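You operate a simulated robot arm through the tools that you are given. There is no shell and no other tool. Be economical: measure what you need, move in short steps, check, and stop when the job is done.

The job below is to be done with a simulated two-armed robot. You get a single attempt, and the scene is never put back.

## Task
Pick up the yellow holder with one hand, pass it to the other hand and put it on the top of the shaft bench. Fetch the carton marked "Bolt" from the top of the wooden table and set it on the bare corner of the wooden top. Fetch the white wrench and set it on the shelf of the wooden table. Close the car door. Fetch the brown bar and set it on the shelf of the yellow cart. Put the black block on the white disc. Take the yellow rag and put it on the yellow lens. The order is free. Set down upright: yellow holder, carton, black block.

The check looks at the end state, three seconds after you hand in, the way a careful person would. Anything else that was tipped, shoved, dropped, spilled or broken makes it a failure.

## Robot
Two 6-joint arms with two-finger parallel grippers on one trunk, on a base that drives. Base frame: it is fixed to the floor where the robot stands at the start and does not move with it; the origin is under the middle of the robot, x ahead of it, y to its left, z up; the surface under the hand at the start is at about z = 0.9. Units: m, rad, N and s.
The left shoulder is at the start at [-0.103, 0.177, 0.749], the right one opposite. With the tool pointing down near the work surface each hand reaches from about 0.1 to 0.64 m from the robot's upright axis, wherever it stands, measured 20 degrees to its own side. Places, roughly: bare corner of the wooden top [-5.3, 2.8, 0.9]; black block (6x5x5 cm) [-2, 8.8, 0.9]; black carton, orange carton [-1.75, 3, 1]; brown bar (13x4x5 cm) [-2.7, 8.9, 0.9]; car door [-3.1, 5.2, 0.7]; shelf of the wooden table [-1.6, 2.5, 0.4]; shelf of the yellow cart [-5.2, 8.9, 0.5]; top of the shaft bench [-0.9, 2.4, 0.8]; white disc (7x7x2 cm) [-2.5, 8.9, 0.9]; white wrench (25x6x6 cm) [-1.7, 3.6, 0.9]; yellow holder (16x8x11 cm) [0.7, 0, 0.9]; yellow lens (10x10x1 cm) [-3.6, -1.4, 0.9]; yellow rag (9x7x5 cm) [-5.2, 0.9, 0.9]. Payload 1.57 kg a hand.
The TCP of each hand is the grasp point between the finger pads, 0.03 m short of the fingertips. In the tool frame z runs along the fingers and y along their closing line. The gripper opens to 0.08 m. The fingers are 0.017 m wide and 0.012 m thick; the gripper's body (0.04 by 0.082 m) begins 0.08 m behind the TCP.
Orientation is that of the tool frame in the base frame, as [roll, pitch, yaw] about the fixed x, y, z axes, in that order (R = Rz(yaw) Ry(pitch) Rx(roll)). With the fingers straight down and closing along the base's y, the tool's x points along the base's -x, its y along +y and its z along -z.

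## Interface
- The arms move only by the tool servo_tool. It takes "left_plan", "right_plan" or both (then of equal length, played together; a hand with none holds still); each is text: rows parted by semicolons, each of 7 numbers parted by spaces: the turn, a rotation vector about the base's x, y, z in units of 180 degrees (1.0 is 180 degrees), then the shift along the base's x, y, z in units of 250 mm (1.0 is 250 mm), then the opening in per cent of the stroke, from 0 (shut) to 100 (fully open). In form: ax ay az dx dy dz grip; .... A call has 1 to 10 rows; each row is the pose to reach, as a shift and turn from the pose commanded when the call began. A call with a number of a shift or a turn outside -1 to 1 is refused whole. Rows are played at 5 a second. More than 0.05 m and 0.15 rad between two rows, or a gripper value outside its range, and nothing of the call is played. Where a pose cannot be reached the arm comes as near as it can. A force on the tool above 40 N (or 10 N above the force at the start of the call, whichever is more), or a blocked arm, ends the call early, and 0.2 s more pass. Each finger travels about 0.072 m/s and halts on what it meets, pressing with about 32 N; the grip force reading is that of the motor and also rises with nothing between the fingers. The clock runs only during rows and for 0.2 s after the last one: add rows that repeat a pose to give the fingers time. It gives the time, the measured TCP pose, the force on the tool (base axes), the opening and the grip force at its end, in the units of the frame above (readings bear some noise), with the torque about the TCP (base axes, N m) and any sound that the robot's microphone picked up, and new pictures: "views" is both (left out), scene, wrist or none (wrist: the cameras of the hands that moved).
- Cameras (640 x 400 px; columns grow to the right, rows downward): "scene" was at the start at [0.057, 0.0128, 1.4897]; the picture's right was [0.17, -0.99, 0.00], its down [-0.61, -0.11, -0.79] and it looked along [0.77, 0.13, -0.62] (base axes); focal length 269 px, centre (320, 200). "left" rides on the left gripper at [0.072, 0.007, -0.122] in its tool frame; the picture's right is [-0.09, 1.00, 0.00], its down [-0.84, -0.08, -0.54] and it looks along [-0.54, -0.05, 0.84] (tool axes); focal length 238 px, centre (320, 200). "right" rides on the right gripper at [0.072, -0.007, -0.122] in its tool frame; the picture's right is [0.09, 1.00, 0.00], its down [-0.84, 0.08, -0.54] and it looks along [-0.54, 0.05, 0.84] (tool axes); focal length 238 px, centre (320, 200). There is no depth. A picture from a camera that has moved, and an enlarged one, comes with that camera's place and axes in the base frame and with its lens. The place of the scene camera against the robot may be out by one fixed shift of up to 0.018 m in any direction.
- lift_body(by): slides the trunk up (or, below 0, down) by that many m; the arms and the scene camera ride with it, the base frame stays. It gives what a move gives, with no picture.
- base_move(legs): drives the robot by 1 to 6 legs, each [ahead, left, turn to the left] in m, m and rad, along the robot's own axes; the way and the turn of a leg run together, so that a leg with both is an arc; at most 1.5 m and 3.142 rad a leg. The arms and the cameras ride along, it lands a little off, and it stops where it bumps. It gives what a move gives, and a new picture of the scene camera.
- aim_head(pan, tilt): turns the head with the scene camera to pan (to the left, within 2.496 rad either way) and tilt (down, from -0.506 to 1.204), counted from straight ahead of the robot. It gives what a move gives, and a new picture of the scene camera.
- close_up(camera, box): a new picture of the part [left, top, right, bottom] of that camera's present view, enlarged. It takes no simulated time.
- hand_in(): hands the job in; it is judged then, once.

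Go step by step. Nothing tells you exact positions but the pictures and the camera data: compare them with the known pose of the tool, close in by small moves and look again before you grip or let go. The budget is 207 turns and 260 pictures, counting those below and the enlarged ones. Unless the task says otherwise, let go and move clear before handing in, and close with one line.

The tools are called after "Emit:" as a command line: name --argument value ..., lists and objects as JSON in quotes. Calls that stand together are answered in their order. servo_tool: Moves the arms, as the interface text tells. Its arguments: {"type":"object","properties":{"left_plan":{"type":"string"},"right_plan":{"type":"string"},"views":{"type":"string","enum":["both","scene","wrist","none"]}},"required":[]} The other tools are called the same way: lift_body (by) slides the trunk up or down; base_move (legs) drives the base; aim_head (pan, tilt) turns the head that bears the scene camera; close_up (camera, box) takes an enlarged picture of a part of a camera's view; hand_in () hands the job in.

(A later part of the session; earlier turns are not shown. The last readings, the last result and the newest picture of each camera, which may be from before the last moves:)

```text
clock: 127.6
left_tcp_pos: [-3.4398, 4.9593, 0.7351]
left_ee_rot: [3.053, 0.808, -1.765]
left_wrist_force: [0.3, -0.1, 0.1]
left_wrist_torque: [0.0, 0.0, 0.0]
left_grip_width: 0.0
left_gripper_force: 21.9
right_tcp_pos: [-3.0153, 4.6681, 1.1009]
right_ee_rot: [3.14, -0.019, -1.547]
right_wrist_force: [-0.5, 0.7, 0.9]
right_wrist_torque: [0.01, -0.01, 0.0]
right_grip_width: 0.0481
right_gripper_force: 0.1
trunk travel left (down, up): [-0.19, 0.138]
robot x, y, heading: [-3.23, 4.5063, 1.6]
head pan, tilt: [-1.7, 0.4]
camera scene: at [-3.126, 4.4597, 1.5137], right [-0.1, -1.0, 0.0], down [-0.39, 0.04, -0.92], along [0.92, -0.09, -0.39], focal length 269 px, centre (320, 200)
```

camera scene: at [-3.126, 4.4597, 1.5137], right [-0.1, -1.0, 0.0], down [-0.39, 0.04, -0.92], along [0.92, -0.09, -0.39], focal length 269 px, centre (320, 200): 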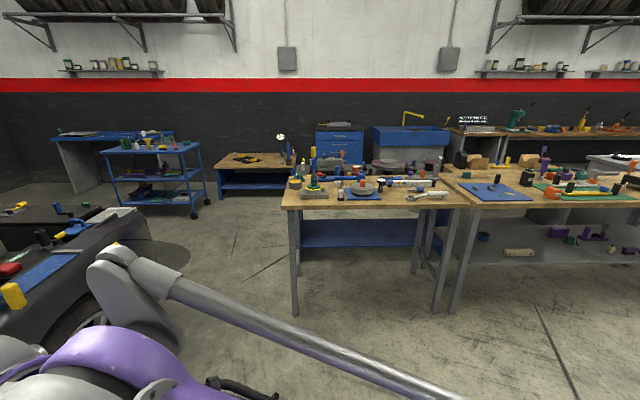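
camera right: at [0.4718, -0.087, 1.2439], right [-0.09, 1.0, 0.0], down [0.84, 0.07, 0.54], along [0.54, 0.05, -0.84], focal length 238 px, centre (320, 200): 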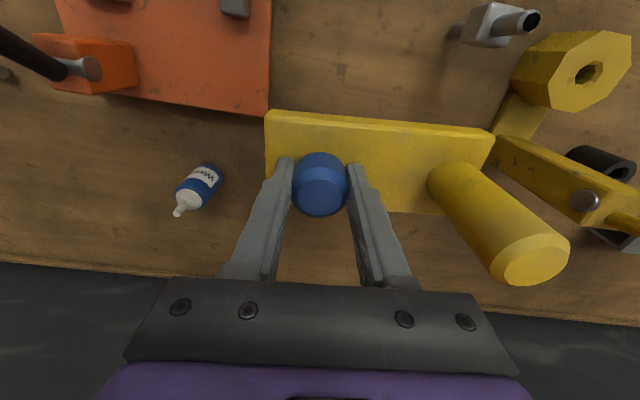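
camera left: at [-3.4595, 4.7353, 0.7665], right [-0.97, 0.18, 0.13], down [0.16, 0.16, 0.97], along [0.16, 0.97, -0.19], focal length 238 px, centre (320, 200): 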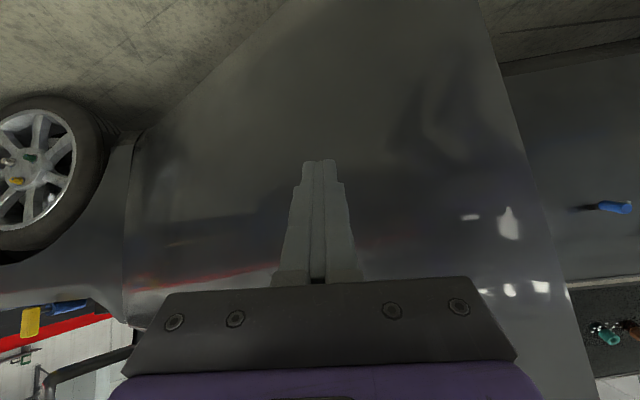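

Door confirmed closed. The white wrench lies near (-1.67, 3.63) on the table's edge. I'll restore the left hand, turn to face +x and drive up to it.

Emit:
servo_tool --left_plan "-0.0357 0 0 0 -0.06 0.143 0; -0.0714 0 0 0 -0.12 0.286 30; -0.107 0 0 0 -0.18 0.43 60; -0.143 0 0 0 -0.24 0.572 100; -0.179 0 0 0 -0.3 0.715 100; -0.214 0 0 0 -0.36 0.858 100; -0.25 0 0 0 -0.42 1 100; -0.25 0 0 0 -0.42 1 100" --views "none"

Emit:
base_move --legs '[[0, 0, -1.6], [0.5, -0.5, 0], [0.4, -0.43, 0]]'

Emit:
aim_head --pan 0.0 --tilt 0.7

```text
clock: 129.4
left_tcp_pos: [-3.4386, 4.8555, 0.9824]
left_ee_rot: [-3.094, 0.032, -1.703]
left_wrist_force: [0.2, -0.1, -0.3]
left_wrist_torque: [0.01, -0.03, 0.02]
left_grip_width: 0.0801
left_gripper_force: 0.0
right_tcp_pos: [-3.0152, 4.6682, 1.1006]
right_ee_rot: [3.138, -0.019, -1.547]
right_wrist_force: [-0.5, -0.2, 0.2]
right_wrist_torque: [-0.02, 0.0, 0.02]
right_grip_width: 0.0483
right_gripper_force: 0.1
trunk travel left (down, up): [-0.19, 0.138]
robot x, y, heading: [-3.2322, 4.5074, 1.598]
head pan, tilt: [-1.7, 0.4]
```

```text
clock: 142.0
left_tcp_pos: [-1.9823, 3.7872, 0.9825]
left_ee_rot: [-3.094, 0.033, 2.988]
left_wrist_force: [0.0, -0.2, -0.1]
left_wrist_torque: [-0.01, 0.0, -0.01]
left_grip_width: 0.0799
left_gripper_force: 0.1
right_tcp_pos: [-2.1765, 3.3667, 1.1012]
right_ee_rot: [3.141, -0.02, -3.139]
right_wrist_force: [-0.2, -0.7, -0.3]
right_wrist_torque: [0.0, -0.01, -0.01]
right_grip_width: 0.048
right_gripper_force: 0.0
trunk travel left (down, up): [-0.19, 0.138]
robot x, y, heading: [-2.3312, 3.5875, 0.007]
head pan, tilt: [-1.7, 0.4]
camera scene: at [-2.3712, 3.4904, 1.5137], right [-0.99, 0.12, 0.0], down [0.05, 0.39, -0.92], along [-0.11, -0.91, -0.39], focal length 269 px, centre (320, 200)
```

scene: 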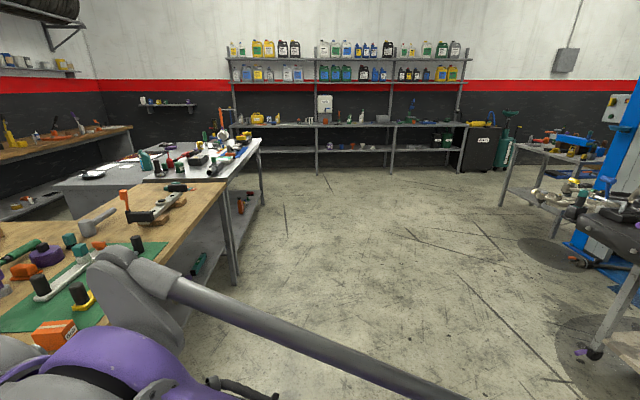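

```text
clock: 143.8
left_tcp_pos: [-1.9819, 3.786, 0.9819]
left_ee_rot: [-3.093, 0.03, 2.988]
left_wrist_force: [-0.4, 0.1, 0.8]
left_wrist_torque: [0.03, 0.02, 0.01]
left_grip_width: 0.0801
left_gripper_force: 0.1
right_tcp_pos: [-2.1761, 3.3668, 1.1007]
right_ee_rot: [3.14, -0.018, -3.139]
right_wrist_force: [0.2, 0.6, -0.1]
right_wrist_torque: [0.01, -0.01, 0.03]
right_grip_width: 0.0483
right_gripper_force: 0.0
trunk travel left (down, up): [-0.19, 0.138]
robot x, y, heading: [-2.3326, 3.5867, 0.008]
head pan, tilt: [0.0, 0.7]
camera scene: at [-2.2752, 3.5831, 1.4869], right [0.01, -1.0, 0.0], down [-0.64, 0.0, -0.77], along [0.77, 0.01, -0.64], focal length 269 px, centre (320, 200)
```

scene: 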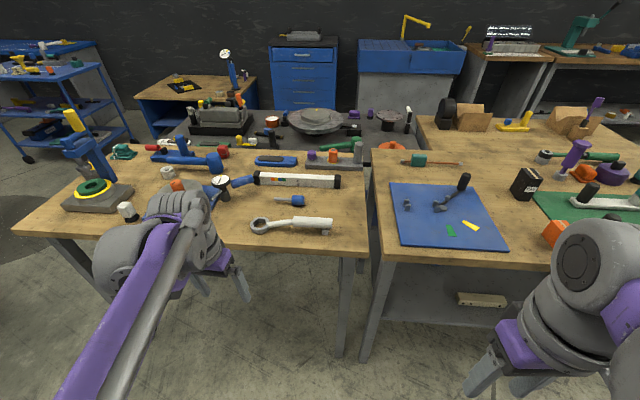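

The wrench lies along y at about (-1.715, 3.55..3.79). I'll move a little closer and turn the left hand across it, above the thick handle part.

Emit:
base_move --legs '[[0.08, 0, 0]]'

Emit:
servo_tool --left_plan "0 0 -0.0451 0 0 0.15 100; 0 0 -0.0902 0.05 -0.06 0.2 100; 0 0 -0.1353 0.14 -0.13 0.2 100; 0 0 -0.1804 0.23 -0.2 0.2 100; 0 0 -0.2255 0.32 -0.27 0.2 100; 0 0 -0.2706 0.41 -0.34 0.2 100; 0 0 -0.3157 0.5 -0.41 0.2 100; 0 0 -0.3608 0.58 -0.48 0.2 100; 0 0 -0.4059 0.66 -0.56 0.2 100; 0 0 -0.451 0.74 -0.63 0.2 100"

```text
clock: 144.8
left_tcp_pos: [-1.903, 3.7877, 0.9808]
left_ee_rot: [-3.093, 0.032, 2.99]
left_wrist_force: [0.0, 0.4, -0.2]
left_wrist_torque: [0.0, 0.04, 0.03]
left_grip_width: 0.0799
left_gripper_force: 0.1
right_tcp_pos: [-2.0974, 3.3672, 1.1002]
right_ee_rot: [3.14, -0.018, -3.137]
right_wrist_force: [0.1, -0.2, -0.6]
right_wrist_torque: [-0.02, -0.01, 0.0]
right_grip_width: 0.0481
right_gripper_force: 0.1
trunk travel left (down, up): [-0.19, 0.138]
robot x, y, heading: [-2.2546, 3.5873, 0.01]
head pan, tilt: [0.0, 0.7]
camera scene: at [-2.1957, 3.584, 1.4868], right [0.01, -1.0, 0.0], down [-0.64, -0.01, -0.76], along [0.76, 0.01, -0.64], focal length 269 px, centre (320, 200)
```

scene: 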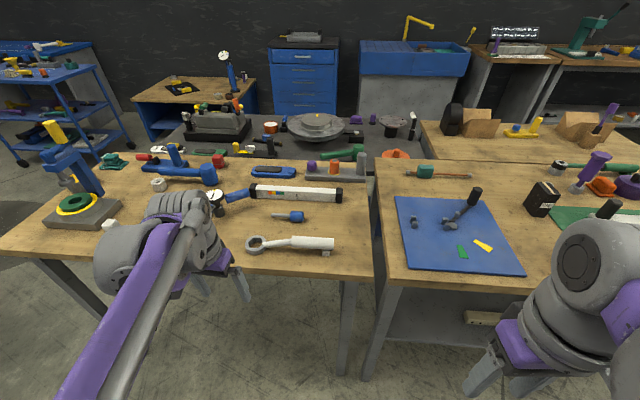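

```text
clock: 147.0
left_tcp_pos: [-1.7201, 3.6286, 1.0338]
left_ee_rot: [-3.093, 0.033, 1.57]
left_wrist_force: [0.5, 0.1, -0.1]
left_wrist_torque: [0.02, -0.01, 0.03]
left_grip_width: 0.0802
left_gripper_force: 0.1
right_tcp_pos: [-2.098, 3.3675, 1.1006]
right_ee_rot: [-3.142, -0.018, -3.136]
right_wrist_force: [0.2, 0.7, 0.1]
right_wrist_torque: [-0.03, -0.01, -0.02]
right_grip_width: 0.0481
right_gripper_force: 0.1
trunk travel left (down, up): [-0.19, 0.138]
robot x, y, heading: [-2.2559, 3.5874, 0.011]
head pan, tilt: [0.0, 0.7]
camera scene: at [-2.1956, 3.5835, 1.4868], right [0.01, -1.0, 0.0], down [-0.64, -0.01, -0.76], along [0.76, 0.01, -0.64], focal length 269 px, centre (320, 200)
camera left: at [-1.7069, 3.7032, 1.1523], right [0.99, -0.09, -0.05], down [-0.05, -0.82, 0.57], along [-0.09, -0.57, -0.82], focal length 238 px, centre (320, 200)
```

scene: 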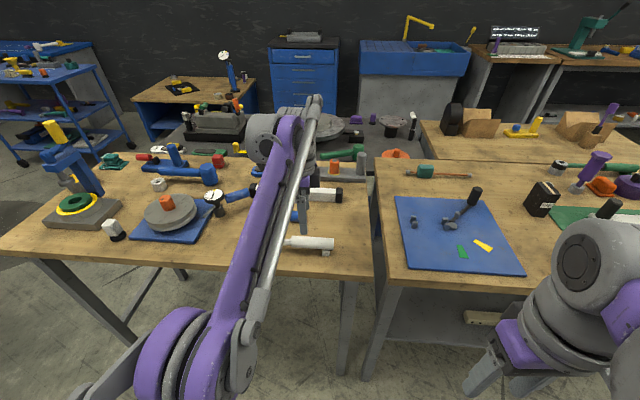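
left: 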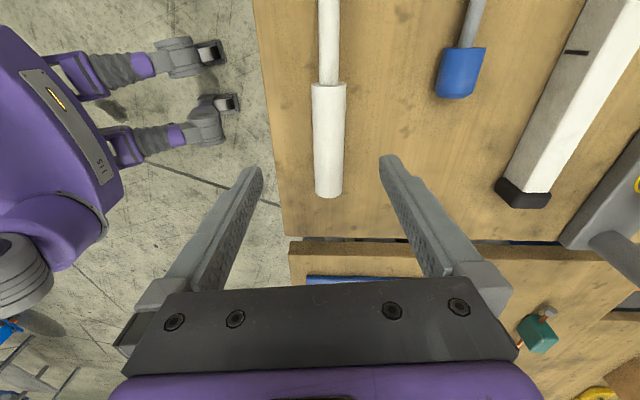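

The handle (34 mm thick, y 3.55–3.67) is centred between the fingers. I'll descend close to the table and look.

Emit:
servo_tool --left_plan "0 0 0 0.01 0 -0.15 100; 0 0 0 0.01 0 -0.28 100; 0 0 0 0.01 0 -0.37 100; 0 0 0 0.01 0 -0.37 100" --views "wrist"

```text
clock: 148.0
left_tcp_pos: [-1.7175, 3.6304, 0.9384]
left_ee_rot: [-3.092, 0.031, 1.573]
left_wrist_force: [-0.3, -0.7, -0.1]
left_wrist_torque: [-0.01, 0.02, -0.03]
left_grip_width: 0.0801
left_gripper_force: 0.0
right_tcp_pos: [-2.0977, 3.3675, 1.1017]
right_ee_rot: [3.139, -0.019, -3.135]
right_wrist_force: [0.0, 0.2, -0.6]
right_wrist_torque: [0.02, 0.02, 0.0]
right_grip_width: 0.0478
right_gripper_force: 0.1
trunk travel left (down, up): [-0.19, 0.138]
robot x, y, heading: [-2.2509, 3.5884, 0.012]
head pan, tilt: [0.0, 0.7]
camera left: at [-1.7046, 3.7049, 1.0585], right [0.99, -0.09, -0.04], down [-0.05, -0.82, 0.57], along [-0.09, -0.57, -0.82], focal length 238 px, centre (320, 200)
```

left: 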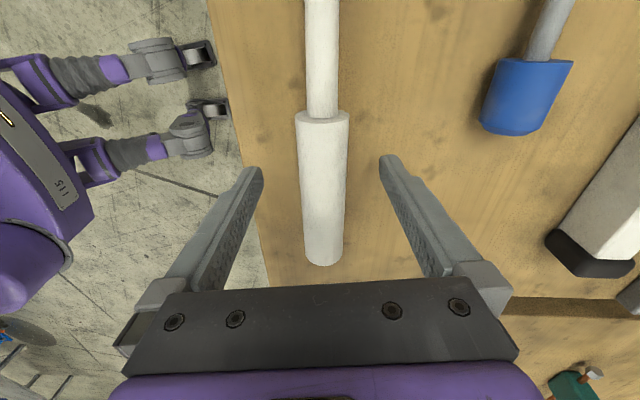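

Emit:
servo_tool --left_plan "0 0 0 0 0 -0.012 100; 0 0 0 0 0 -0.024 100; 0 0 0 0 0 -0.024 70; 0 0 0 0 0 -0.024 40; 0 0 0 0 0 -0.024 10; 0 0 0 0 0 -0.024 10; 0 0 0 0 0 -0.024 10" --views "wrist"

```text
clock: 149.6
left_tcp_pos: [-1.7167, 3.6302, 0.9334]
left_ee_rot: [-3.093, 0.029, 1.571]
left_wrist_force: [-0.4, 0.9, 0.9]
left_wrist_torque: [-0.05, 0.0, -0.04]
left_grip_width: 0.0308
left_gripper_force: 32.2
right_tcp_pos: [-2.0973, 3.3672, 1.1002]
right_ee_rot: [3.141, -0.018, -3.136]
right_wrist_force: [0.7, 0.3, 0.2]
right_wrist_torque: [0.02, 0.0, -0.03]
right_grip_width: 0.0482
right_gripper_force: 0.0
trunk travel left (down, up): [-0.19, 0.138]
robot x, y, heading: [-2.2532, 3.586, 0.011]
head pan, tilt: [0.0, 0.7]
camera left: at [-1.7044, 3.7042, 1.0532], right [0.99, -0.09, -0.05], down [-0.05, -0.82, 0.57], along [-0.09, -0.57, -0.82], focal length 238 px, centre (320, 200)
```

left: 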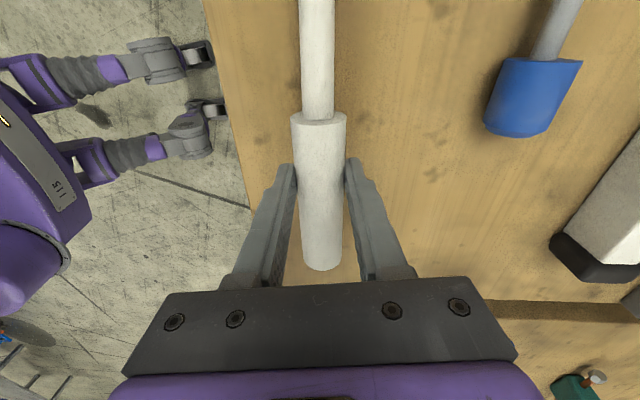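

Gripped. I'll lift the wrench straight up and pull back, then back the base away from the table.

Emit:
servo_tool --left_plan "0 0 0 0 0 0.1 0; 0 0 0 0 0 0.25 0; 0 0 0 0 0 0.4 0; 0 0 0 -0.15 0 0.5 0; 0 0 0 -0.3 0 0.5 0; 0 0 0 -0.45 0 0.5 0; 0 0 0 -0.6 0 0.5 0; 0 0 0 -0.6 0 0.5 0" --views "wrist"

Emit:
base_move --legs '[[-0.45, 0, 0], [0, -0.95, 0]]'

```text
clock: 151.4
left_tcp_pos: [-1.8671, 3.6306, 1.0593]
left_ee_rot: [-3.092, 0.032, 1.571]
left_wrist_force: [0.7, 0.8, -2.5]
left_wrist_torque: [0.02, 0.02, 0.01]
left_grip_width: 0.0302
left_gripper_force: 32.1
right_tcp_pos: [-2.0971, 3.3676, 1.0997]
right_ee_rot: [3.14, -0.018, -3.137]
right_wrist_force: [-0.7, 0.4, 0.0]
right_wrist_torque: [0.01, 0.01, 0.01]
right_grip_width: 0.0482
right_gripper_force: 0.1
trunk travel left (down, up): [-0.19, 0.138]
robot x, y, heading: [-2.2531, 3.5872, 0.012]
head pan, tilt: [0.0, 0.7]
camera left: at [-1.854, 3.7049, 1.1784], right [0.99, -0.09, -0.05], down [-0.05, -0.82, 0.57], along [-0.09, -0.57, -0.82], focal length 238 px, centre (320, 200)
```

left: 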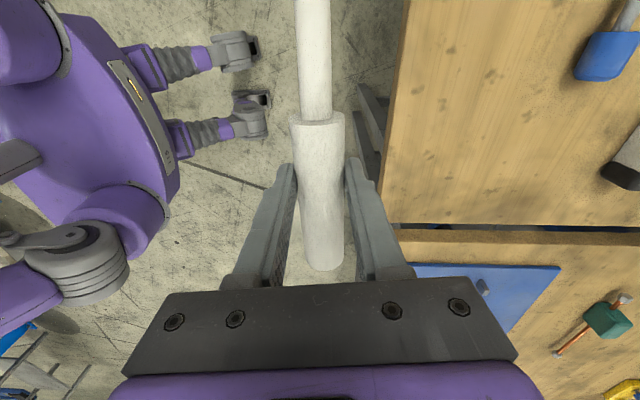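

```text
clock: 162.4
left_tcp_pos: [-2.3053, 2.6841, 1.0599]
left_ee_rot: [-3.093, 0.031, 1.582]
left_wrist_force: [-0.6, -0.2, -1.2]
left_wrist_torque: [0.01, -0.02, -0.01]
left_grip_width: 0.03
left_gripper_force: 31.8
right_tcp_pos: [-2.5347, 2.42, 1.0996]
right_ee_rot: [3.14, -0.017, -3.129]
right_wrist_force: [-0.1, 0.5, 0.5]
right_wrist_torque: [0.0, 0.01, -0.03]
right_grip_width: 0.0479
right_gripper_force: 0.0
trunk travel left (down, up): [-0.19, 0.138]
robot x, y, heading: [-2.6909, 2.6384, 0.019]
head pan, tilt: [0.0, 0.7]
camera scene: at [-2.6349, 2.6347, 1.4869], right [0.02, -1.0, 0.0], down [-0.64, -0.01, -0.76], along [0.76, 0.01, -0.64], focal length 269 px, centre (320, 200)
```

scene: 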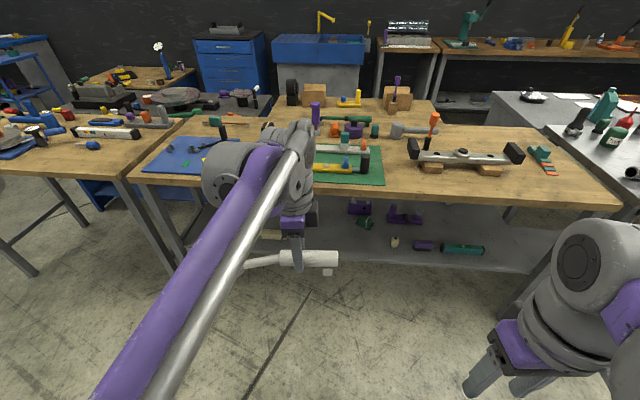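

The front strip of the shelf looks empty around y≈2.6. I'll lower the trunk for reach and view.

Emit:
lift_body --by -0.18

Emit:
aim_head --pan 0.0 --tilt 0.6

```text
clock: 164.4
left_tcp_pos: [-2.3053, 2.6844, 0.8793]
left_ee_rot: [-3.091, 0.03, 1.581]
left_wrist_force: [-0.2, 0.3, -1.4]
left_wrist_torque: [0.04, 0.01, 0.01]
left_grip_width: 0.0298
left_gripper_force: 32.3
right_tcp_pos: [-2.5357, 2.4197, 0.9219]
right_ee_rot: [3.14, -0.017, -3.128]
right_wrist_force: [0.6, -0.3, -0.2]
right_wrist_torque: [0.0, -0.03, -0.02]
right_grip_width: 0.0479
right_gripper_force: 0.0
trunk travel left (down, up): [-0.01, 0.318]
robot x, y, heading: [-2.6956, 2.6352, 0.021]
head pan, tilt: [0.0, 0.7]
```

```text
clock: 165.1
left_tcp_pos: [-2.3064, 2.6849, 0.8793]
left_ee_rot: [-3.094, 0.031, 1.581]
left_wrist_force: [0.5, 0.2, -2.3]
left_wrist_torque: [0.0, -0.01, -0.01]
left_grip_width: 0.0298
left_gripper_force: 31.7
right_tcp_pos: [-2.5351, 2.4188, 0.9202]
right_ee_rot: [3.142, -0.018, -3.128]
right_wrist_force: [0.7, -1.0, 0.1]
right_wrist_torque: [0.03, -0.03, 0.02]
right_grip_width: 0.0478
right_gripper_force: 0.1
trunk travel left (down, up): [-0.01, 0.318]
robot x, y, heading: [-2.6918, 2.6395, 0.019]
head pan, tilt: [0.0, 0.6]
camera scene: at [-2.5849, 2.6357, 1.3103], right [0.02, -1.0, 0.0], down [-0.57, -0.01, -0.82], along [0.82, 0.02, -0.57], focal length 269 px, centre (320, 200)
```

scene: 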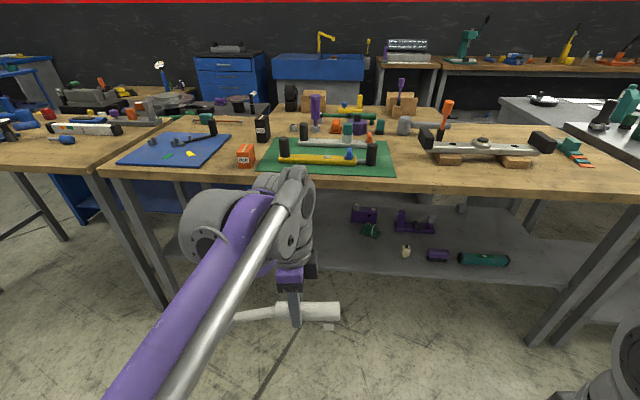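

Emit:
close_up --camera "scene" --box '[220, 100, 300, 180]'

Emit:
close_up --camera "scene" --box '[240, 180, 560, 320]'

```text
5.00 times, centred on (260, 140) of scene
camera zoom: at [-2.5849, 2.6357, 1.3103], right [0.02, -1.0, 0.0], down [-0.57, -0.01, -0.82], along [0.82, 0.02, -0.57], focal length 1345 px, centre (620, 500)
```

zoom: 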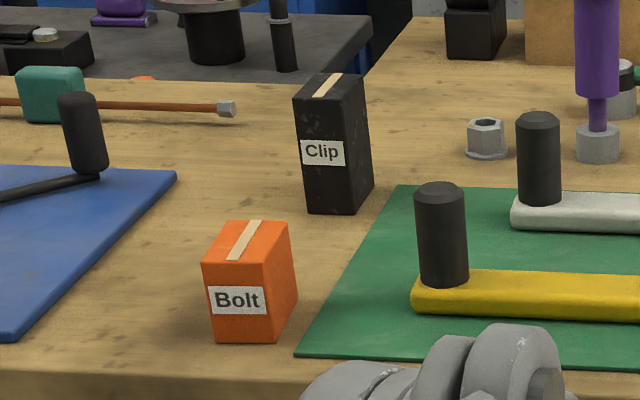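

```text
2.00 times, centred on (400, 250) of scene
camera zoom: at [-2.5849, 2.6357, 1.3103], right [0.02, -1.0, 0.0], down [-0.57, -0.01, -0.82], along [0.82, 0.02, -0.57], focal length 538 px, centre (160, 100)
```

zoom: 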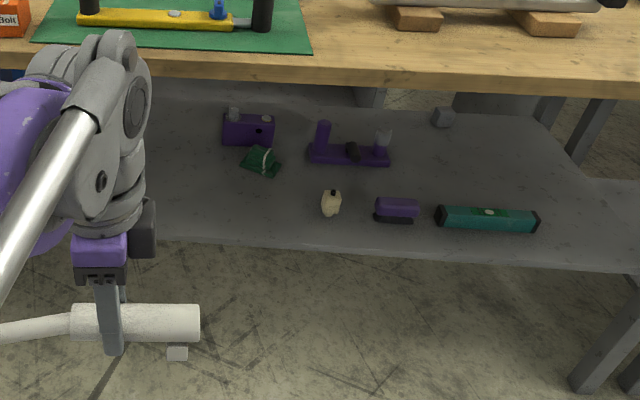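

The Bolt carton is the orange one. The shelf is empty in front around (-1.73, 2.5). I'll tilt the left hand 45° forward and lower it in free space before driving in.

Emit:
servo_tool --left_plan "0 -0.0357 0 0.05 0 -0.143 0; 0 -0.0714 0 0.1 0 -0.286 0; 0 -0.107 0 0.16 0 -0.43 0; 0 -0.143 0 0.22 0 -0.572 0; 0 -0.179 0 0.28 0 -0.715 0; 0 -0.214 0 0.34 0 -0.858 0; 0 -0.25 0 0.4 0 -1 0; 0 -0.25 0 0.4 0 -1 0" --views "none"

Emit:
servo_tool --left_plan "0 0 0 0.1 0 -0.14 0; 0 0 0 0.2 0 -0.28 0; 0 0 0 0.3 0 -0.42 0; 0 0 0 0.4 0 -0.56 0; 0 0 0 0.4 0 -0.56 0" --views "scene"

```text
clock: 166.9
left_tcp_pos: [-2.2077, 2.6838, 0.6296]
left_ee_rot: [2.403, 0.03, 1.555]
left_wrist_force: [-0.4, 0.5, -2.3]
left_wrist_torque: [-0.01, 0.06, -0.01]
left_grip_width: 0.0299
left_gripper_force: 31.9
right_tcp_pos: [-2.5347, 2.4192, 0.9212]
right_ee_rot: [3.141, -0.019, -3.128]
right_wrist_force: [0.6, 0.0, 0.5]
right_wrist_torque: [0.02, 0.02, 0.0]
right_grip_width: 0.0482
right_gripper_force: 0.0
trunk travel left (down, up): [-0.01, 0.318]
robot x, y, heading: [-2.689, 2.632, 0.02]
head pan, tilt: [0.0, 0.6]
```

```text
clock: 168.1
left_tcp_pos: [-2.1065, 2.6842, 0.4893]
left_ee_rot: [2.406, 0.03, 1.556]
left_wrist_force: [-0.3, -0.3, -1.7]
left_wrist_torque: [0.0, 0.01, 0.0]
left_grip_width: 0.0299
left_gripper_force: 31.9
right_tcp_pos: [-2.5342, 2.4184, 0.9212]
right_ee_rot: [3.141, -0.02, -3.127]
right_wrist_force: [-0.9, 0.4, -0.4]
right_wrist_torque: [-0.02, 0.02, 0.0]
right_grip_width: 0.0479
right_gripper_force: 0.0
trunk travel left (down, up): [-0.01, 0.318]
robot x, y, heading: [-2.6948, 2.6339, 0.02]
head pan, tilt: [0.0, 0.6]
camera scene: at [-2.585, 2.6357, 1.3104], right [0.02, -1.0, 0.0], down [-0.56, -0.01, -0.83], along [0.82, 0.02, -0.56], focal length 269 px, centre (320, 200)
```

scene: 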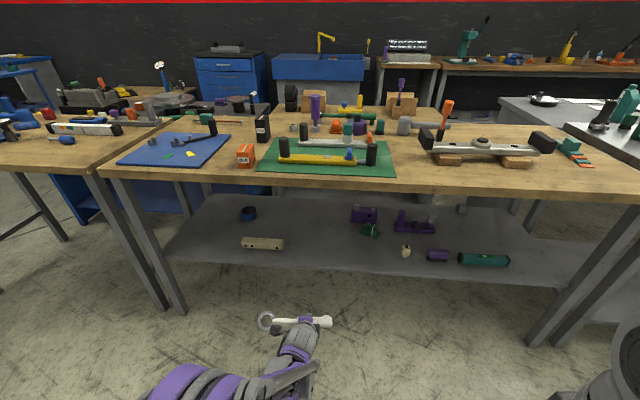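

The way is clear: the shelf is bare between the beige strip (y≈2.85+) and the white bottle (y≈2.25). I'll slide right and drive the wrench in over the shelf.

Emit:
base_move --legs '[[0, -0.16, 0], [0.39, 0, 0]]'

Emit:
close_up --camera "left" --box '[0, 0, 640, 400]'

```text
clock: 172.1
left_tcp_pos: [-1.7213, 2.53, 0.4888]
left_ee_rot: [2.405, 0.031, 1.552]
left_wrist_force: [-0.5, 0.3, -2.5]
left_wrist_torque: [-0.04, 0.05, -0.01]
left_grip_width: 0.0302
left_gripper_force: 32.2
right_tcp_pos: [-2.1495, 2.2665, 0.921]
right_ee_rot: [-3.141, -0.018, -3.13]
right_wrist_force: [0.6, -0.1, -1.0]
right_wrist_torque: [-0.01, 0.05, 0.01]
right_grip_width: 0.048
right_gripper_force: 0.0
trunk travel left (down, up): [-0.01, 0.318]
robot x, y, heading: [-2.3077, 2.4841, 0.017]
head pan, tilt: [0.0, 0.6]
camera scene: at [-2.1992, 2.4829, 1.3103], right [0.02, -1.0, 0.0], down [-0.57, -0.01, -0.82], along [0.82, 0.01, -0.57], focal length 269 px, centre (320, 200)
```

scene: 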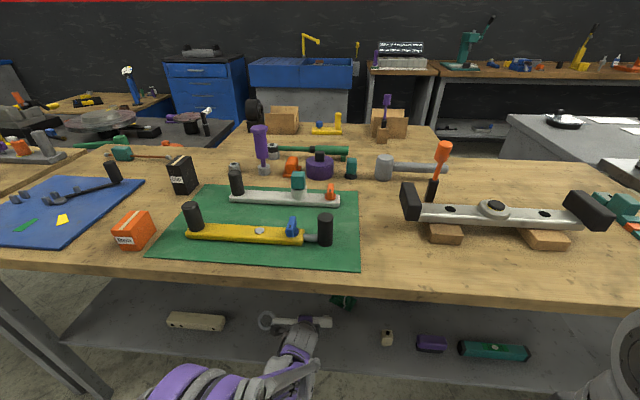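

```text
1.00 times, centred on (320, 200) of left (not enlarged: the box is as wide or as high as the picture)
camera zoom: at [-1.7968, 2.6052, 0.582], right [0.74, -0.08, 0.67], down [-0.44, -0.82, 0.37], along [0.52, -0.57, -0.64], focal length 238 px, centre (320, 200)
```

zoom: 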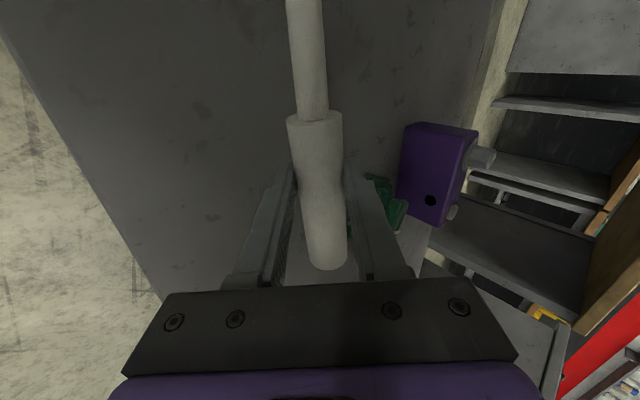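

The wrench is above the bare shelf. I'll lower it gently until contact.

Emit:
servo_tool --left_plan "0 0 0 0 0 -0.08 0; 0 0 0 0 0 -0.15 0; 0 0 0 0 0 -0.17 0; 0 0 0 0 0 -0.19 0; 0 0 0 0 0 -0.19 0" --views "wrist"

```text
clock: 172.6
left_tcp_pos: [-1.7209, 2.5285, 0.4715]
left_ee_rot: [2.395, 0.028, 1.548]
left_wrist_force: [-6.5, 0.5, 11.6]
left_wrist_torque: [0.22, 0.02, -0.1]
left_grip_width: 0.0304
left_gripper_force: 31.9
right_tcp_pos: [-2.1502, 2.2666, 0.921]
right_ee_rot: [3.14, -0.019, -3.13]
right_wrist_force: [-0.1, 1.1, -0.6]
right_wrist_torque: [0.02, -0.02, -0.04]
right_grip_width: 0.0481
right_gripper_force: 0.1
trunk travel left (down, up): [-0.01, 0.318]
robot x, y, heading: [-2.3045, 2.4854, 0.018]
head pan, tilt: [0.0, 0.6]
stopped in row 2 (left hand): the force on the tool passed its limit at 65 N (the readings are from after the stop); the commanded pose is now the measured one
camera left: at [-1.7967, 2.6038, 0.5642], right [0.73, -0.09, 0.68], down [-0.44, -0.82, 0.37], along [0.52, -0.57, -0.63], focal length 238 px, centre (320, 200)
```

left: 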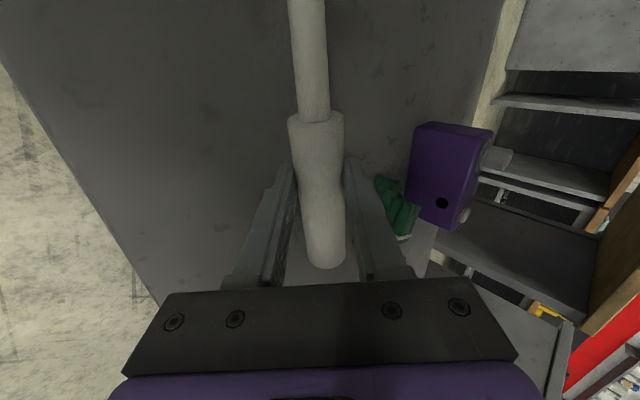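

Emit:
close_up --camera "scene" --box '[220, 280, 380, 400]'

```text
3.33 times, centred on (300, 340) of scene
camera zoom: at [-2.2009, 2.4828, 1.3105], right [0.02, -1.0, 0.0], down [-0.56, -0.01, -0.83], along [0.83, 0.01, -0.56], focal length 897 px, centre (387, -267)
```

zoom: 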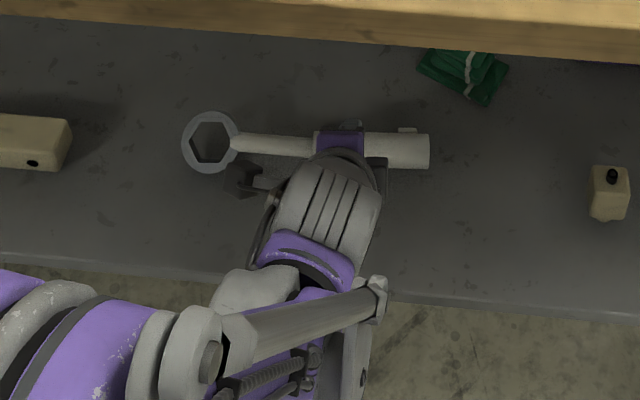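

The lower fingertip rests on the shelf with the wrench about 1 cm above it. I'll rise slightly, open, and slide the fingers out along their axis.

Emit:
servo_tool --left_plan "0 0 0 0 0 0.02 0; 0 0 0 0 0 0.036 50; 0 0 0 0 0 0.04 60; 0 0 0 0 0 0.04 60; 0 0 0 -0.03 0 0.07 62; 0 0 0 -0.07 0 0.11 64; 0 0 0 -0.12 0 0.16 64; 0 0 0 -0.18 0 0.22 64; 0 0 0 -0.18 0 0.22 64" --views "wrist"

Emit:
close_up --camera "scene" --box '[220, 280, 380, 400]'

```text
clock: 174.6
left_tcp_pos: [-1.7645, 2.5273, 0.5269]
left_ee_rot: [2.396, 0.03, 1.548]
left_wrist_force: [1.2, -0.3, -0.3]
left_wrist_torque: [0.0, 0.0, 0.02]
left_grip_width: 0.0509
left_gripper_force: 0.0
right_tcp_pos: [-2.1499, 2.2667, 0.9209]
right_ee_rot: [3.14, -0.019, -3.13]
right_wrist_force: [0.0, -0.9, -0.6]
right_wrist_torque: [0.03, 0.0, 0.0]
right_grip_width: 0.0479
right_gripper_force: 0.1
trunk travel left (down, up): [-0.01, 0.318]
robot x, y, heading: [-2.3065, 2.4844, 0.016]
head pan, tilt: [0.0, 0.6]
camera left: at [-1.8413, 2.6026, 0.6188], right [0.73, -0.09, 0.68], down [-0.44, -0.82, 0.37], along [0.52, -0.57, -0.63], focal length 238 px, centre (320, 200)
```

left: 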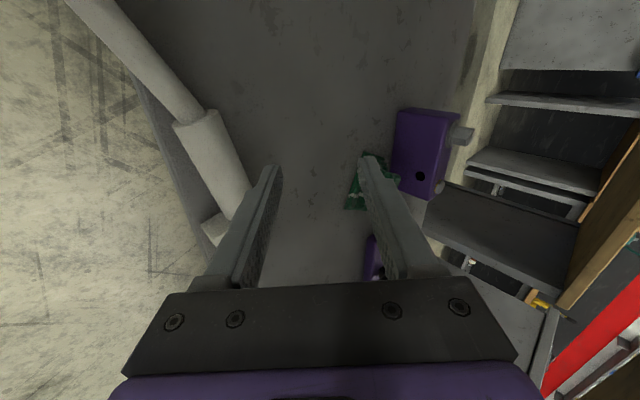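

```text
3.33 times, centred on (300, 340) of scene
camera zoom: at [-2.1996, 2.4828, 1.3103], right [0.02, -1.0, 0.0], down [-0.56, -0.01, -0.83], along [0.82, 0.01, -0.56], focal length 897 px, centre (387, -267)
```

zoom: 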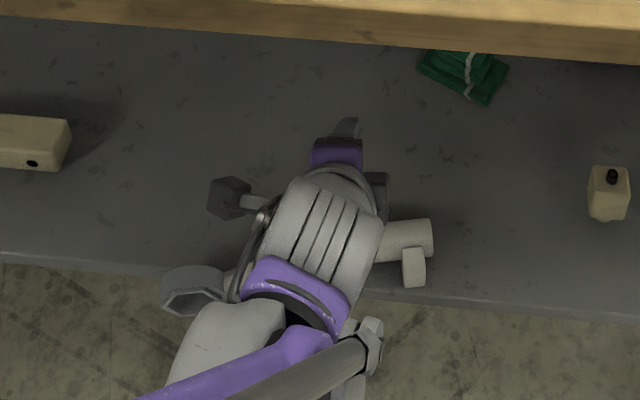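

The wrench rolled back as the fingers came out and now lies partly over the shelf edge. I'll lift the hand straight up without touching it and look before correcting.

Emit:
servo_tool --left_plan "0 0 0 0 0 0.05 64; 0 0 0 0 0 0.12 64; 0 0 0 0 0 0.22 64; 0 0 0 0 0 0.22 64" --views "wrist"

Emit:
close_up --camera "scene" --box '[220, 280, 380, 400]'

```text
clock: 175.6
left_tcp_pos: [-1.7644, 2.5267, 0.5812]
left_ee_rot: [2.394, 0.028, 1.548]
left_wrist_force: [0.8, 0.5, -0.1]
left_wrist_torque: [-0.01, -0.01, -0.04]
left_grip_width: 0.0512
left_gripper_force: 0.2
right_tcp_pos: [-2.1498, 2.2658, 0.9209]
right_ee_rot: [3.139, -0.021, -3.129]
right_wrist_force: [-0.2, 0.4, -0.2]
right_wrist_torque: [0.02, 0.0, -0.02]
right_grip_width: 0.0482
right_gripper_force: 0.0
trunk travel left (down, up): [-0.01, 0.318]
robot x, y, heading: [-2.3033, 2.4824, 0.019]
head pan, tilt: [0.0, 0.6]
camera left: at [-1.8415, 2.6012, 0.6734], right [0.73, -0.09, 0.68], down [-0.44, -0.82, 0.37], along [0.52, -0.57, -0.63], focal length 238 px, centre (320, 200)
```

left: 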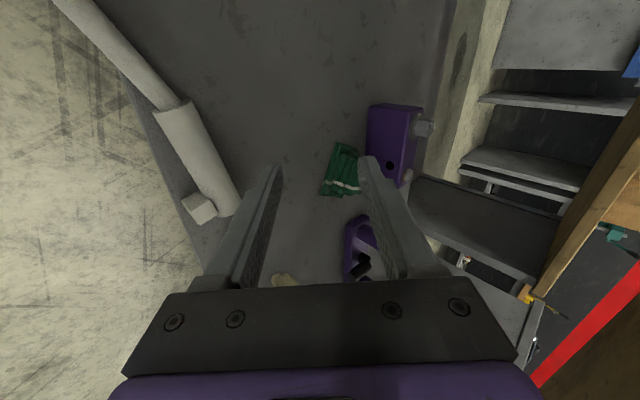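

```text
3.33 times, centred on (300, 340) of scene
camera zoom: at [-2.1996, 2.4828, 1.3103], right [0.02, -1.0, 0.0], down [-0.56, -0.01, -0.83], along [0.82, 0.01, -0.56], focal length 897 px, centre (387, -267)
```

zoom: 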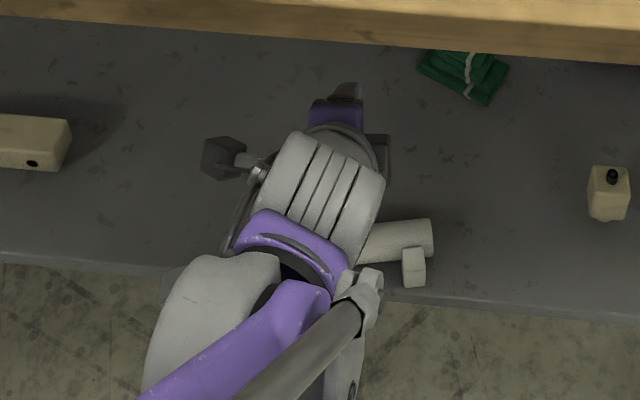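

The wrench lies flat, 3 cm inside the edge, with its ring poking out about 2 cm. I'll back the hand out, turn it so both fingertips face the handle, and push the wrench further onto the shelf.

Emit:
base_move --legs '[[-0.22, 0, 0]]'

Emit:
servo_tool --left_plan "-0.032 0 0.032 0 0 0 35; -0.064 0 0.064 0 0 0 35; -0.096 0 0.096 0 0 0 35; -0.128 0 0.128 0 0 0 35; -0.16 0 0.16 0 0 0 35; -0.192 0 0.192 0 0 0 35; -0.224 0 0.224 0 0 0 35; -0.256 0 0.256 0 0 0 35; -0.288 0 0.288 0 0 0 35; -0.32 0 0.32 0 0 0 35" --views "none"

Emit:
close_up --camera "scene" --box '[200, 220, 440, 370]'

```text
clock: 177.3
left_tcp_pos: [-1.9867, 2.5227, 0.5812]
left_ee_rot: [2.394, 0.028, 1.551]
left_wrist_force: [0.1, 0.2, 1.1]
left_wrist_torque: [-0.01, -0.04, 0.0]
left_grip_width: 0.0513
left_gripper_force: 0.2
right_tcp_pos: [-2.3698, 2.263, 0.9216]
right_ee_rot: [3.139, -0.018, -3.13]
right_wrist_force: [-0.5, -0.5, 0.3]
right_wrist_torque: [-0.02, 0.0, 0.03]
right_grip_width: 0.048
right_gripper_force: 0.0
trunk travel left (down, up): [-0.01, 0.318]
robot x, y, heading: [-2.5292, 2.4818, 0.018]
head pan, tilt: [0.0, 0.6]
camera scene: at [-2.421, 2.4789, 1.3104], right [0.02, -1.0, 0.0], down [-0.56, -0.01, -0.83], along [0.83, 0.02, -0.56], focal length 269 px, centre (320, 200)
```

scene: 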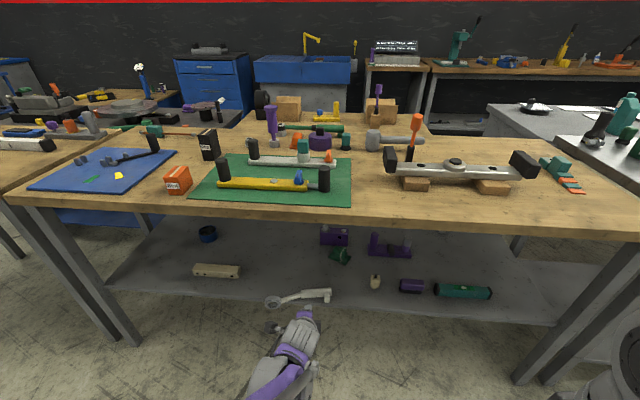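

```text
clock: 179.5
left_tcp_pos: [-1.9856, 2.5218, 0.5805]
left_ee_rot: [3.038, 0.81, 2.937]
left_wrist_force: [-0.3, 0.5, 0.6]
left_wrist_torque: [0.0, -0.03, -0.04]
left_grip_width: 0.0279
left_gripper_force: 0.1
right_tcp_pos: [-2.3705, 2.2615, 0.9211]
right_ee_rot: [3.139, -0.019, -3.126]
right_wrist_force: [-0.1, 0.1, -0.6]
right_wrist_torque: [0.01, 0.01, 0.01]
right_grip_width: 0.0478
right_gripper_force: 0.0
trunk travel left (down, up): [-0.01, 0.318]
robot x, y, heading: [-2.5243, 2.4782, 0.02]
head pan, tilt: [0.0, 0.6]
```

```text
2.67 times, centred on (320, 295) of scene
camera zoom: at [-2.4205, 2.4789, 1.3104], right [0.02, -1.0, 0.0], down [-0.56, -0.01, -0.83], along [0.82, 0.02, -0.56], focal length 717 px, centre (320, -53)
```

zoom: 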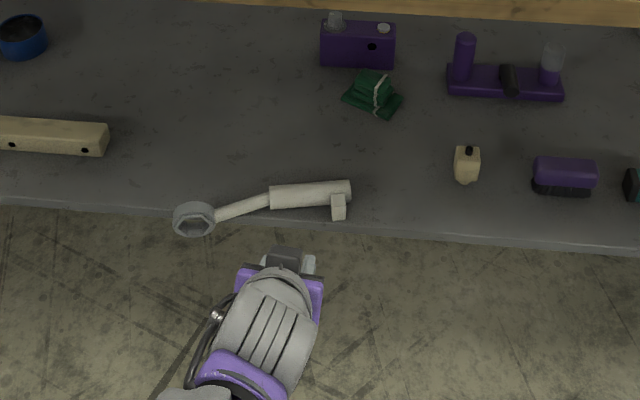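

The wrench is as I judged. I'll straighten the hand, go down outside the edge at shelf height and look from the wrist.

Emit:
servo_tool --left_plan "-0.02 0 0.02 0 0.01 -0.12 35; -0.04 0 0.04 0 0.03 -0.24 35; -0.04 0 0.04 0 0.03 -0.36 35; -0.04 0 0.04 0 0.03 -0.45 35; -0.04 0 0.04 0.15 0.03 -0.45 35; -0.04 0 0.04 0.3 0.03 -0.45 35; -0.04 0 0.04 0.42 0.03 -0.45 35; -0.04 0 0.04 0.42 0.03 -0.45 35"

```text
clock: 181.3
left_tcp_pos: [-1.8828, 2.5328, 0.4697]
left_ee_rot: [-3.066, 0.821, -3.092]
left_wrist_force: [-0.2, 0.3, -0.5]
left_wrist_torque: [-0.01, 0.01, -0.01]
left_grip_width: 0.0276
left_gripper_force: 0.0
right_tcp_pos: [-2.369, 2.2628, 0.9204]
right_ee_rot: [3.139, -0.021, -3.129]
right_wrist_force: [1.0, -0.5, 0.3]
right_wrist_torque: [0.0, -0.01, 0.03]
right_grip_width: 0.0479
right_gripper_force: 0.1
trunk travel left (down, up): [-0.01, 0.318]
robot x, y, heading: [-2.5323, 2.484, 0.014]
head pan, tilt: [0.0, 0.6]
camera scene: at [-2.4206, 2.4789, 1.3104], right [0.02, -1.0, 0.0], down [-0.56, -0.01, -0.83], along [0.82, 0.02, -0.56], focal length 269 px, centre (320, 200)
camera left: at [-2.0197, 2.5402, 0.4994], right [0.07, 1.0, 0.02], down [0.17, -0.03, 0.98], along [0.98, -0.06, -0.17], focal length 238 px, centre (320, 200)
```

scene: 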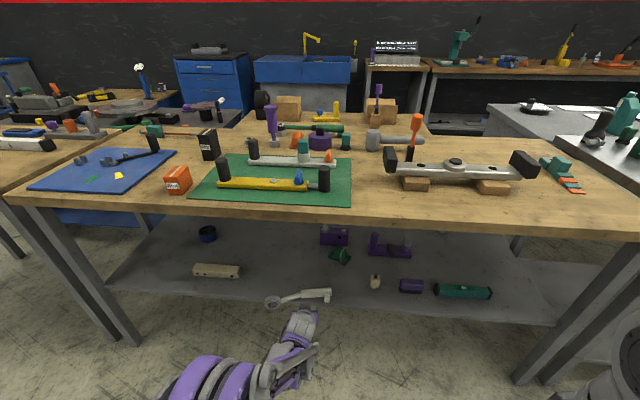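
left: 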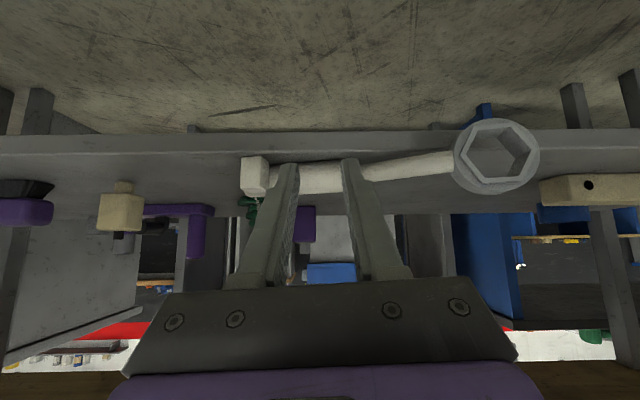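

The ring actually hangs over the front of the shelf edge, so pushing would jam it. I'll instead grip the ring (62 mm across) from the front with near-horizontal fingers, lift slightly and carry it inward.

Emit:
servo_tool --left_plan "0 -0.035 0 -0.15 0 0.04 60; 0 -0.07 0 -0.2 0.15 0.04 100; 0 -0.105 0 -0.2 0.3 0.02 100; 0 -0.139 0 -0.2 0.44 0 100; 0 -0.139 0 -0.2 0.557 -0.04 100; 0 -0.139 0 -0.2 0.557 -0.04 100" --views "wrist"

```text
clock: 182.7
left_tcp_pos: [-1.9308, 2.6725, 0.4589]
left_ee_rot: [-2.999, 1.255, -3.029]
left_wrist_force: [-0.4, 0.4, 0.2]
left_wrist_torque: [-0.02, 0.04, -0.01]
left_grip_width: 0.0801
left_gripper_force: 0.1
right_tcp_pos: [-2.3688, 2.2612, 0.92]
right_ee_rot: [3.141, -0.02, -3.128]
right_wrist_force: [-0.2, 1.1, -0.3]
right_wrist_torque: [0.03, -0.04, 0.0]
right_grip_width: 0.048
right_gripper_force: 0.1
trunk travel left (down, up): [-0.01, 0.318]
robot x, y, heading: [-2.5247, 2.4762, 0.021]
head pan, tilt: [0.0, 0.6]
camera left: at [-2.0686, 2.6795, 0.4285], right [0.05, 1.0, 0.04], down [-0.26, -0.03, 0.97], along [0.96, -0.06, 0.26], focal length 238 px, centre (320, 200)
```

left: 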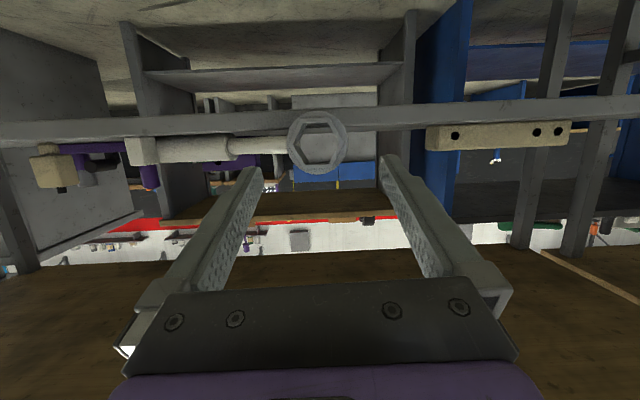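

The ring centre is at y≈2.664, z≈0.434. I'll slide the fingers around its upper half and close.

Emit:
servo_tool --left_plan "0 0 0 0.1 -0.03 0 100; 0 0 0 0.22 -0.03 0 100; 0 0 0 0.34 -0.03 -0.004 100; 0 0 0 0.364 -0.03 -0.004 100; 0 0 0 0.364 -0.03 -0.004 80; 0 0 0 0.364 -0.03 -0.004 50; 0 0 0 0.364 -0.03 -0.004 30; 0 0 0 0.364 -0.03 -0.004 30" --views "wrist"

Emit:
close_up --camera "scene" --box '[200, 220, 440, 370]'

```text
clock: 184.5
left_tcp_pos: [-1.8404, 2.6634, 0.458]
left_ee_rot: [-2.998, 1.256, -3.029]
left_wrist_force: [0.2, 4.4, 1.2]
left_wrist_torque: [-0.12, -0.05, 0.11]
left_grip_width: 0.0428
left_gripper_force: 32.1
right_tcp_pos: [-2.369, 2.2614, 0.9215]
right_ee_rot: [3.139, -0.02, -3.128]
right_wrist_force: [-0.7, 0.6, -0.5]
right_wrist_torque: [0.05, 0.01, -0.01]
right_grip_width: 0.0479
right_gripper_force: 0.0
trunk travel left (down, up): [-0.01, 0.318]
robot x, y, heading: [-2.5269, 2.4811, 0.021]
head pan, tilt: [0.0, 0.6]
camera left: at [-1.9779, 2.6707, 0.4265], right [0.05, 1.0, 0.04], down [-0.26, -0.03, 0.97], along [0.96, -0.06, 0.26], focal length 238 px, centre (320, 200)
```

left: 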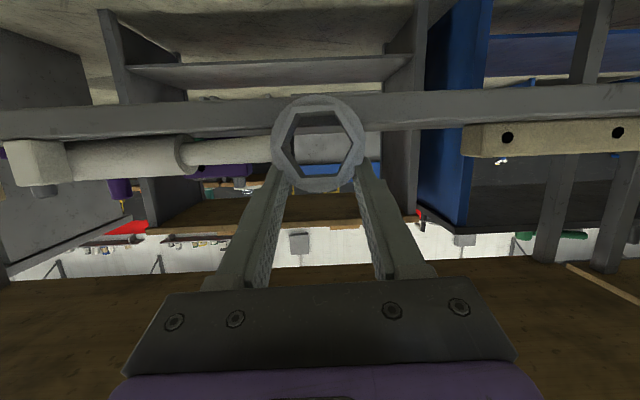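

```text
2.67 times, centred on (320, 295) of scene
camera zoom: at [-2.4207, 2.4792, 1.3104], right [0.02, -1.0, 0.0], down [-0.56, -0.01, -0.83], along [0.83, 0.02, -0.56], focal length 717 px, centre (320, -53)
```

zoom: 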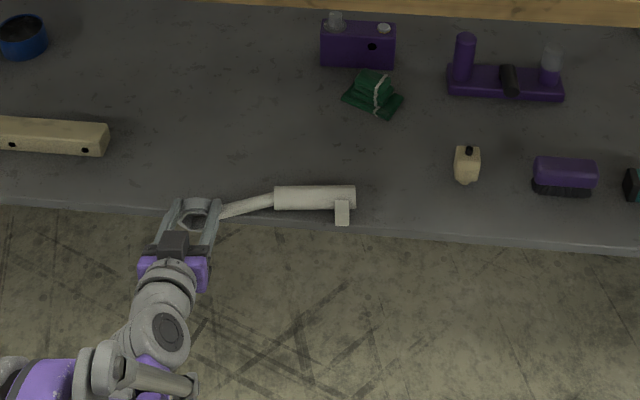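

The ring is held on its upper half. I'll try lifting it a little first.

Emit:
servo_tool --left_plan "0 0 0 0 0 0.04 20; 0 0 0 0 0 0.08 20; 0 0 0 0 0 0.12 20; 0 0 0 0 0 0.16 20; 0 0 0 0 0 0.16 20" --views "wrist"

Emit:
close_up --camera "scene" --box '[200, 220, 440, 370]'

```text
clock: 185.7
left_tcp_pos: [-1.8403, 2.661, 0.497]
left_ee_rot: [-2.996, 1.254, -3.027]
left_wrist_force: [-0.7, -0.8, -1.1]
left_wrist_torque: [0.3, 0.08, 0.01]
left_grip_width: 0.0426
left_gripper_force: 32.2
right_tcp_pos: [-2.3697, 2.2615, 0.9206]
right_ee_rot: [3.14, -0.02, -3.129]
right_wrist_force: [-0.3, 0.5, 0.2]
right_wrist_torque: [-0.01, 0.01, 0.01]
right_grip_width: 0.0481
right_gripper_force: 0.0
trunk travel left (down, up): [-0.01, 0.318]
robot x, y, heading: [-2.5267, 2.481, 0.019]
head pan, tilt: [0.0, 0.6]
camera left: at [-1.9782, 2.669, 0.4663], right [0.05, 1.0, 0.04], down [-0.26, -0.03, 0.97], along [0.96, -0.06, 0.26], focal length 238 px, centre (320, 200)
```

left: 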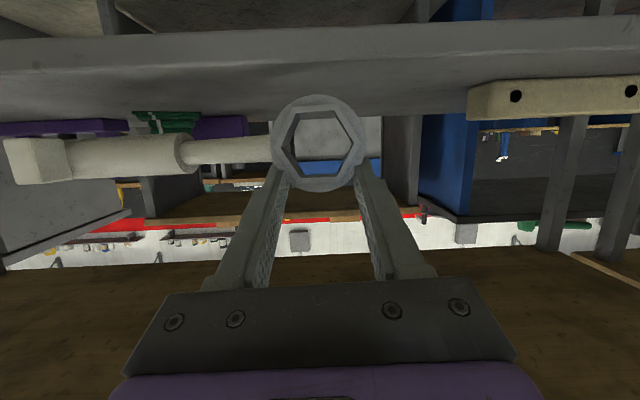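

```text
2.67 times, centred on (320, 295) of scene
camera zoom: at [-2.4202, 2.4789, 1.3103], right [0.02, -1.0, 0.0], down [-0.56, -0.01, -0.82], along [0.82, 0.02, -0.57], focal length 717 px, centre (320, -53)
```

zoom: 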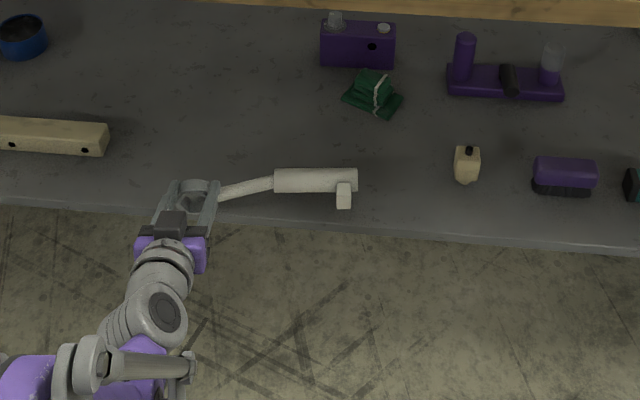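

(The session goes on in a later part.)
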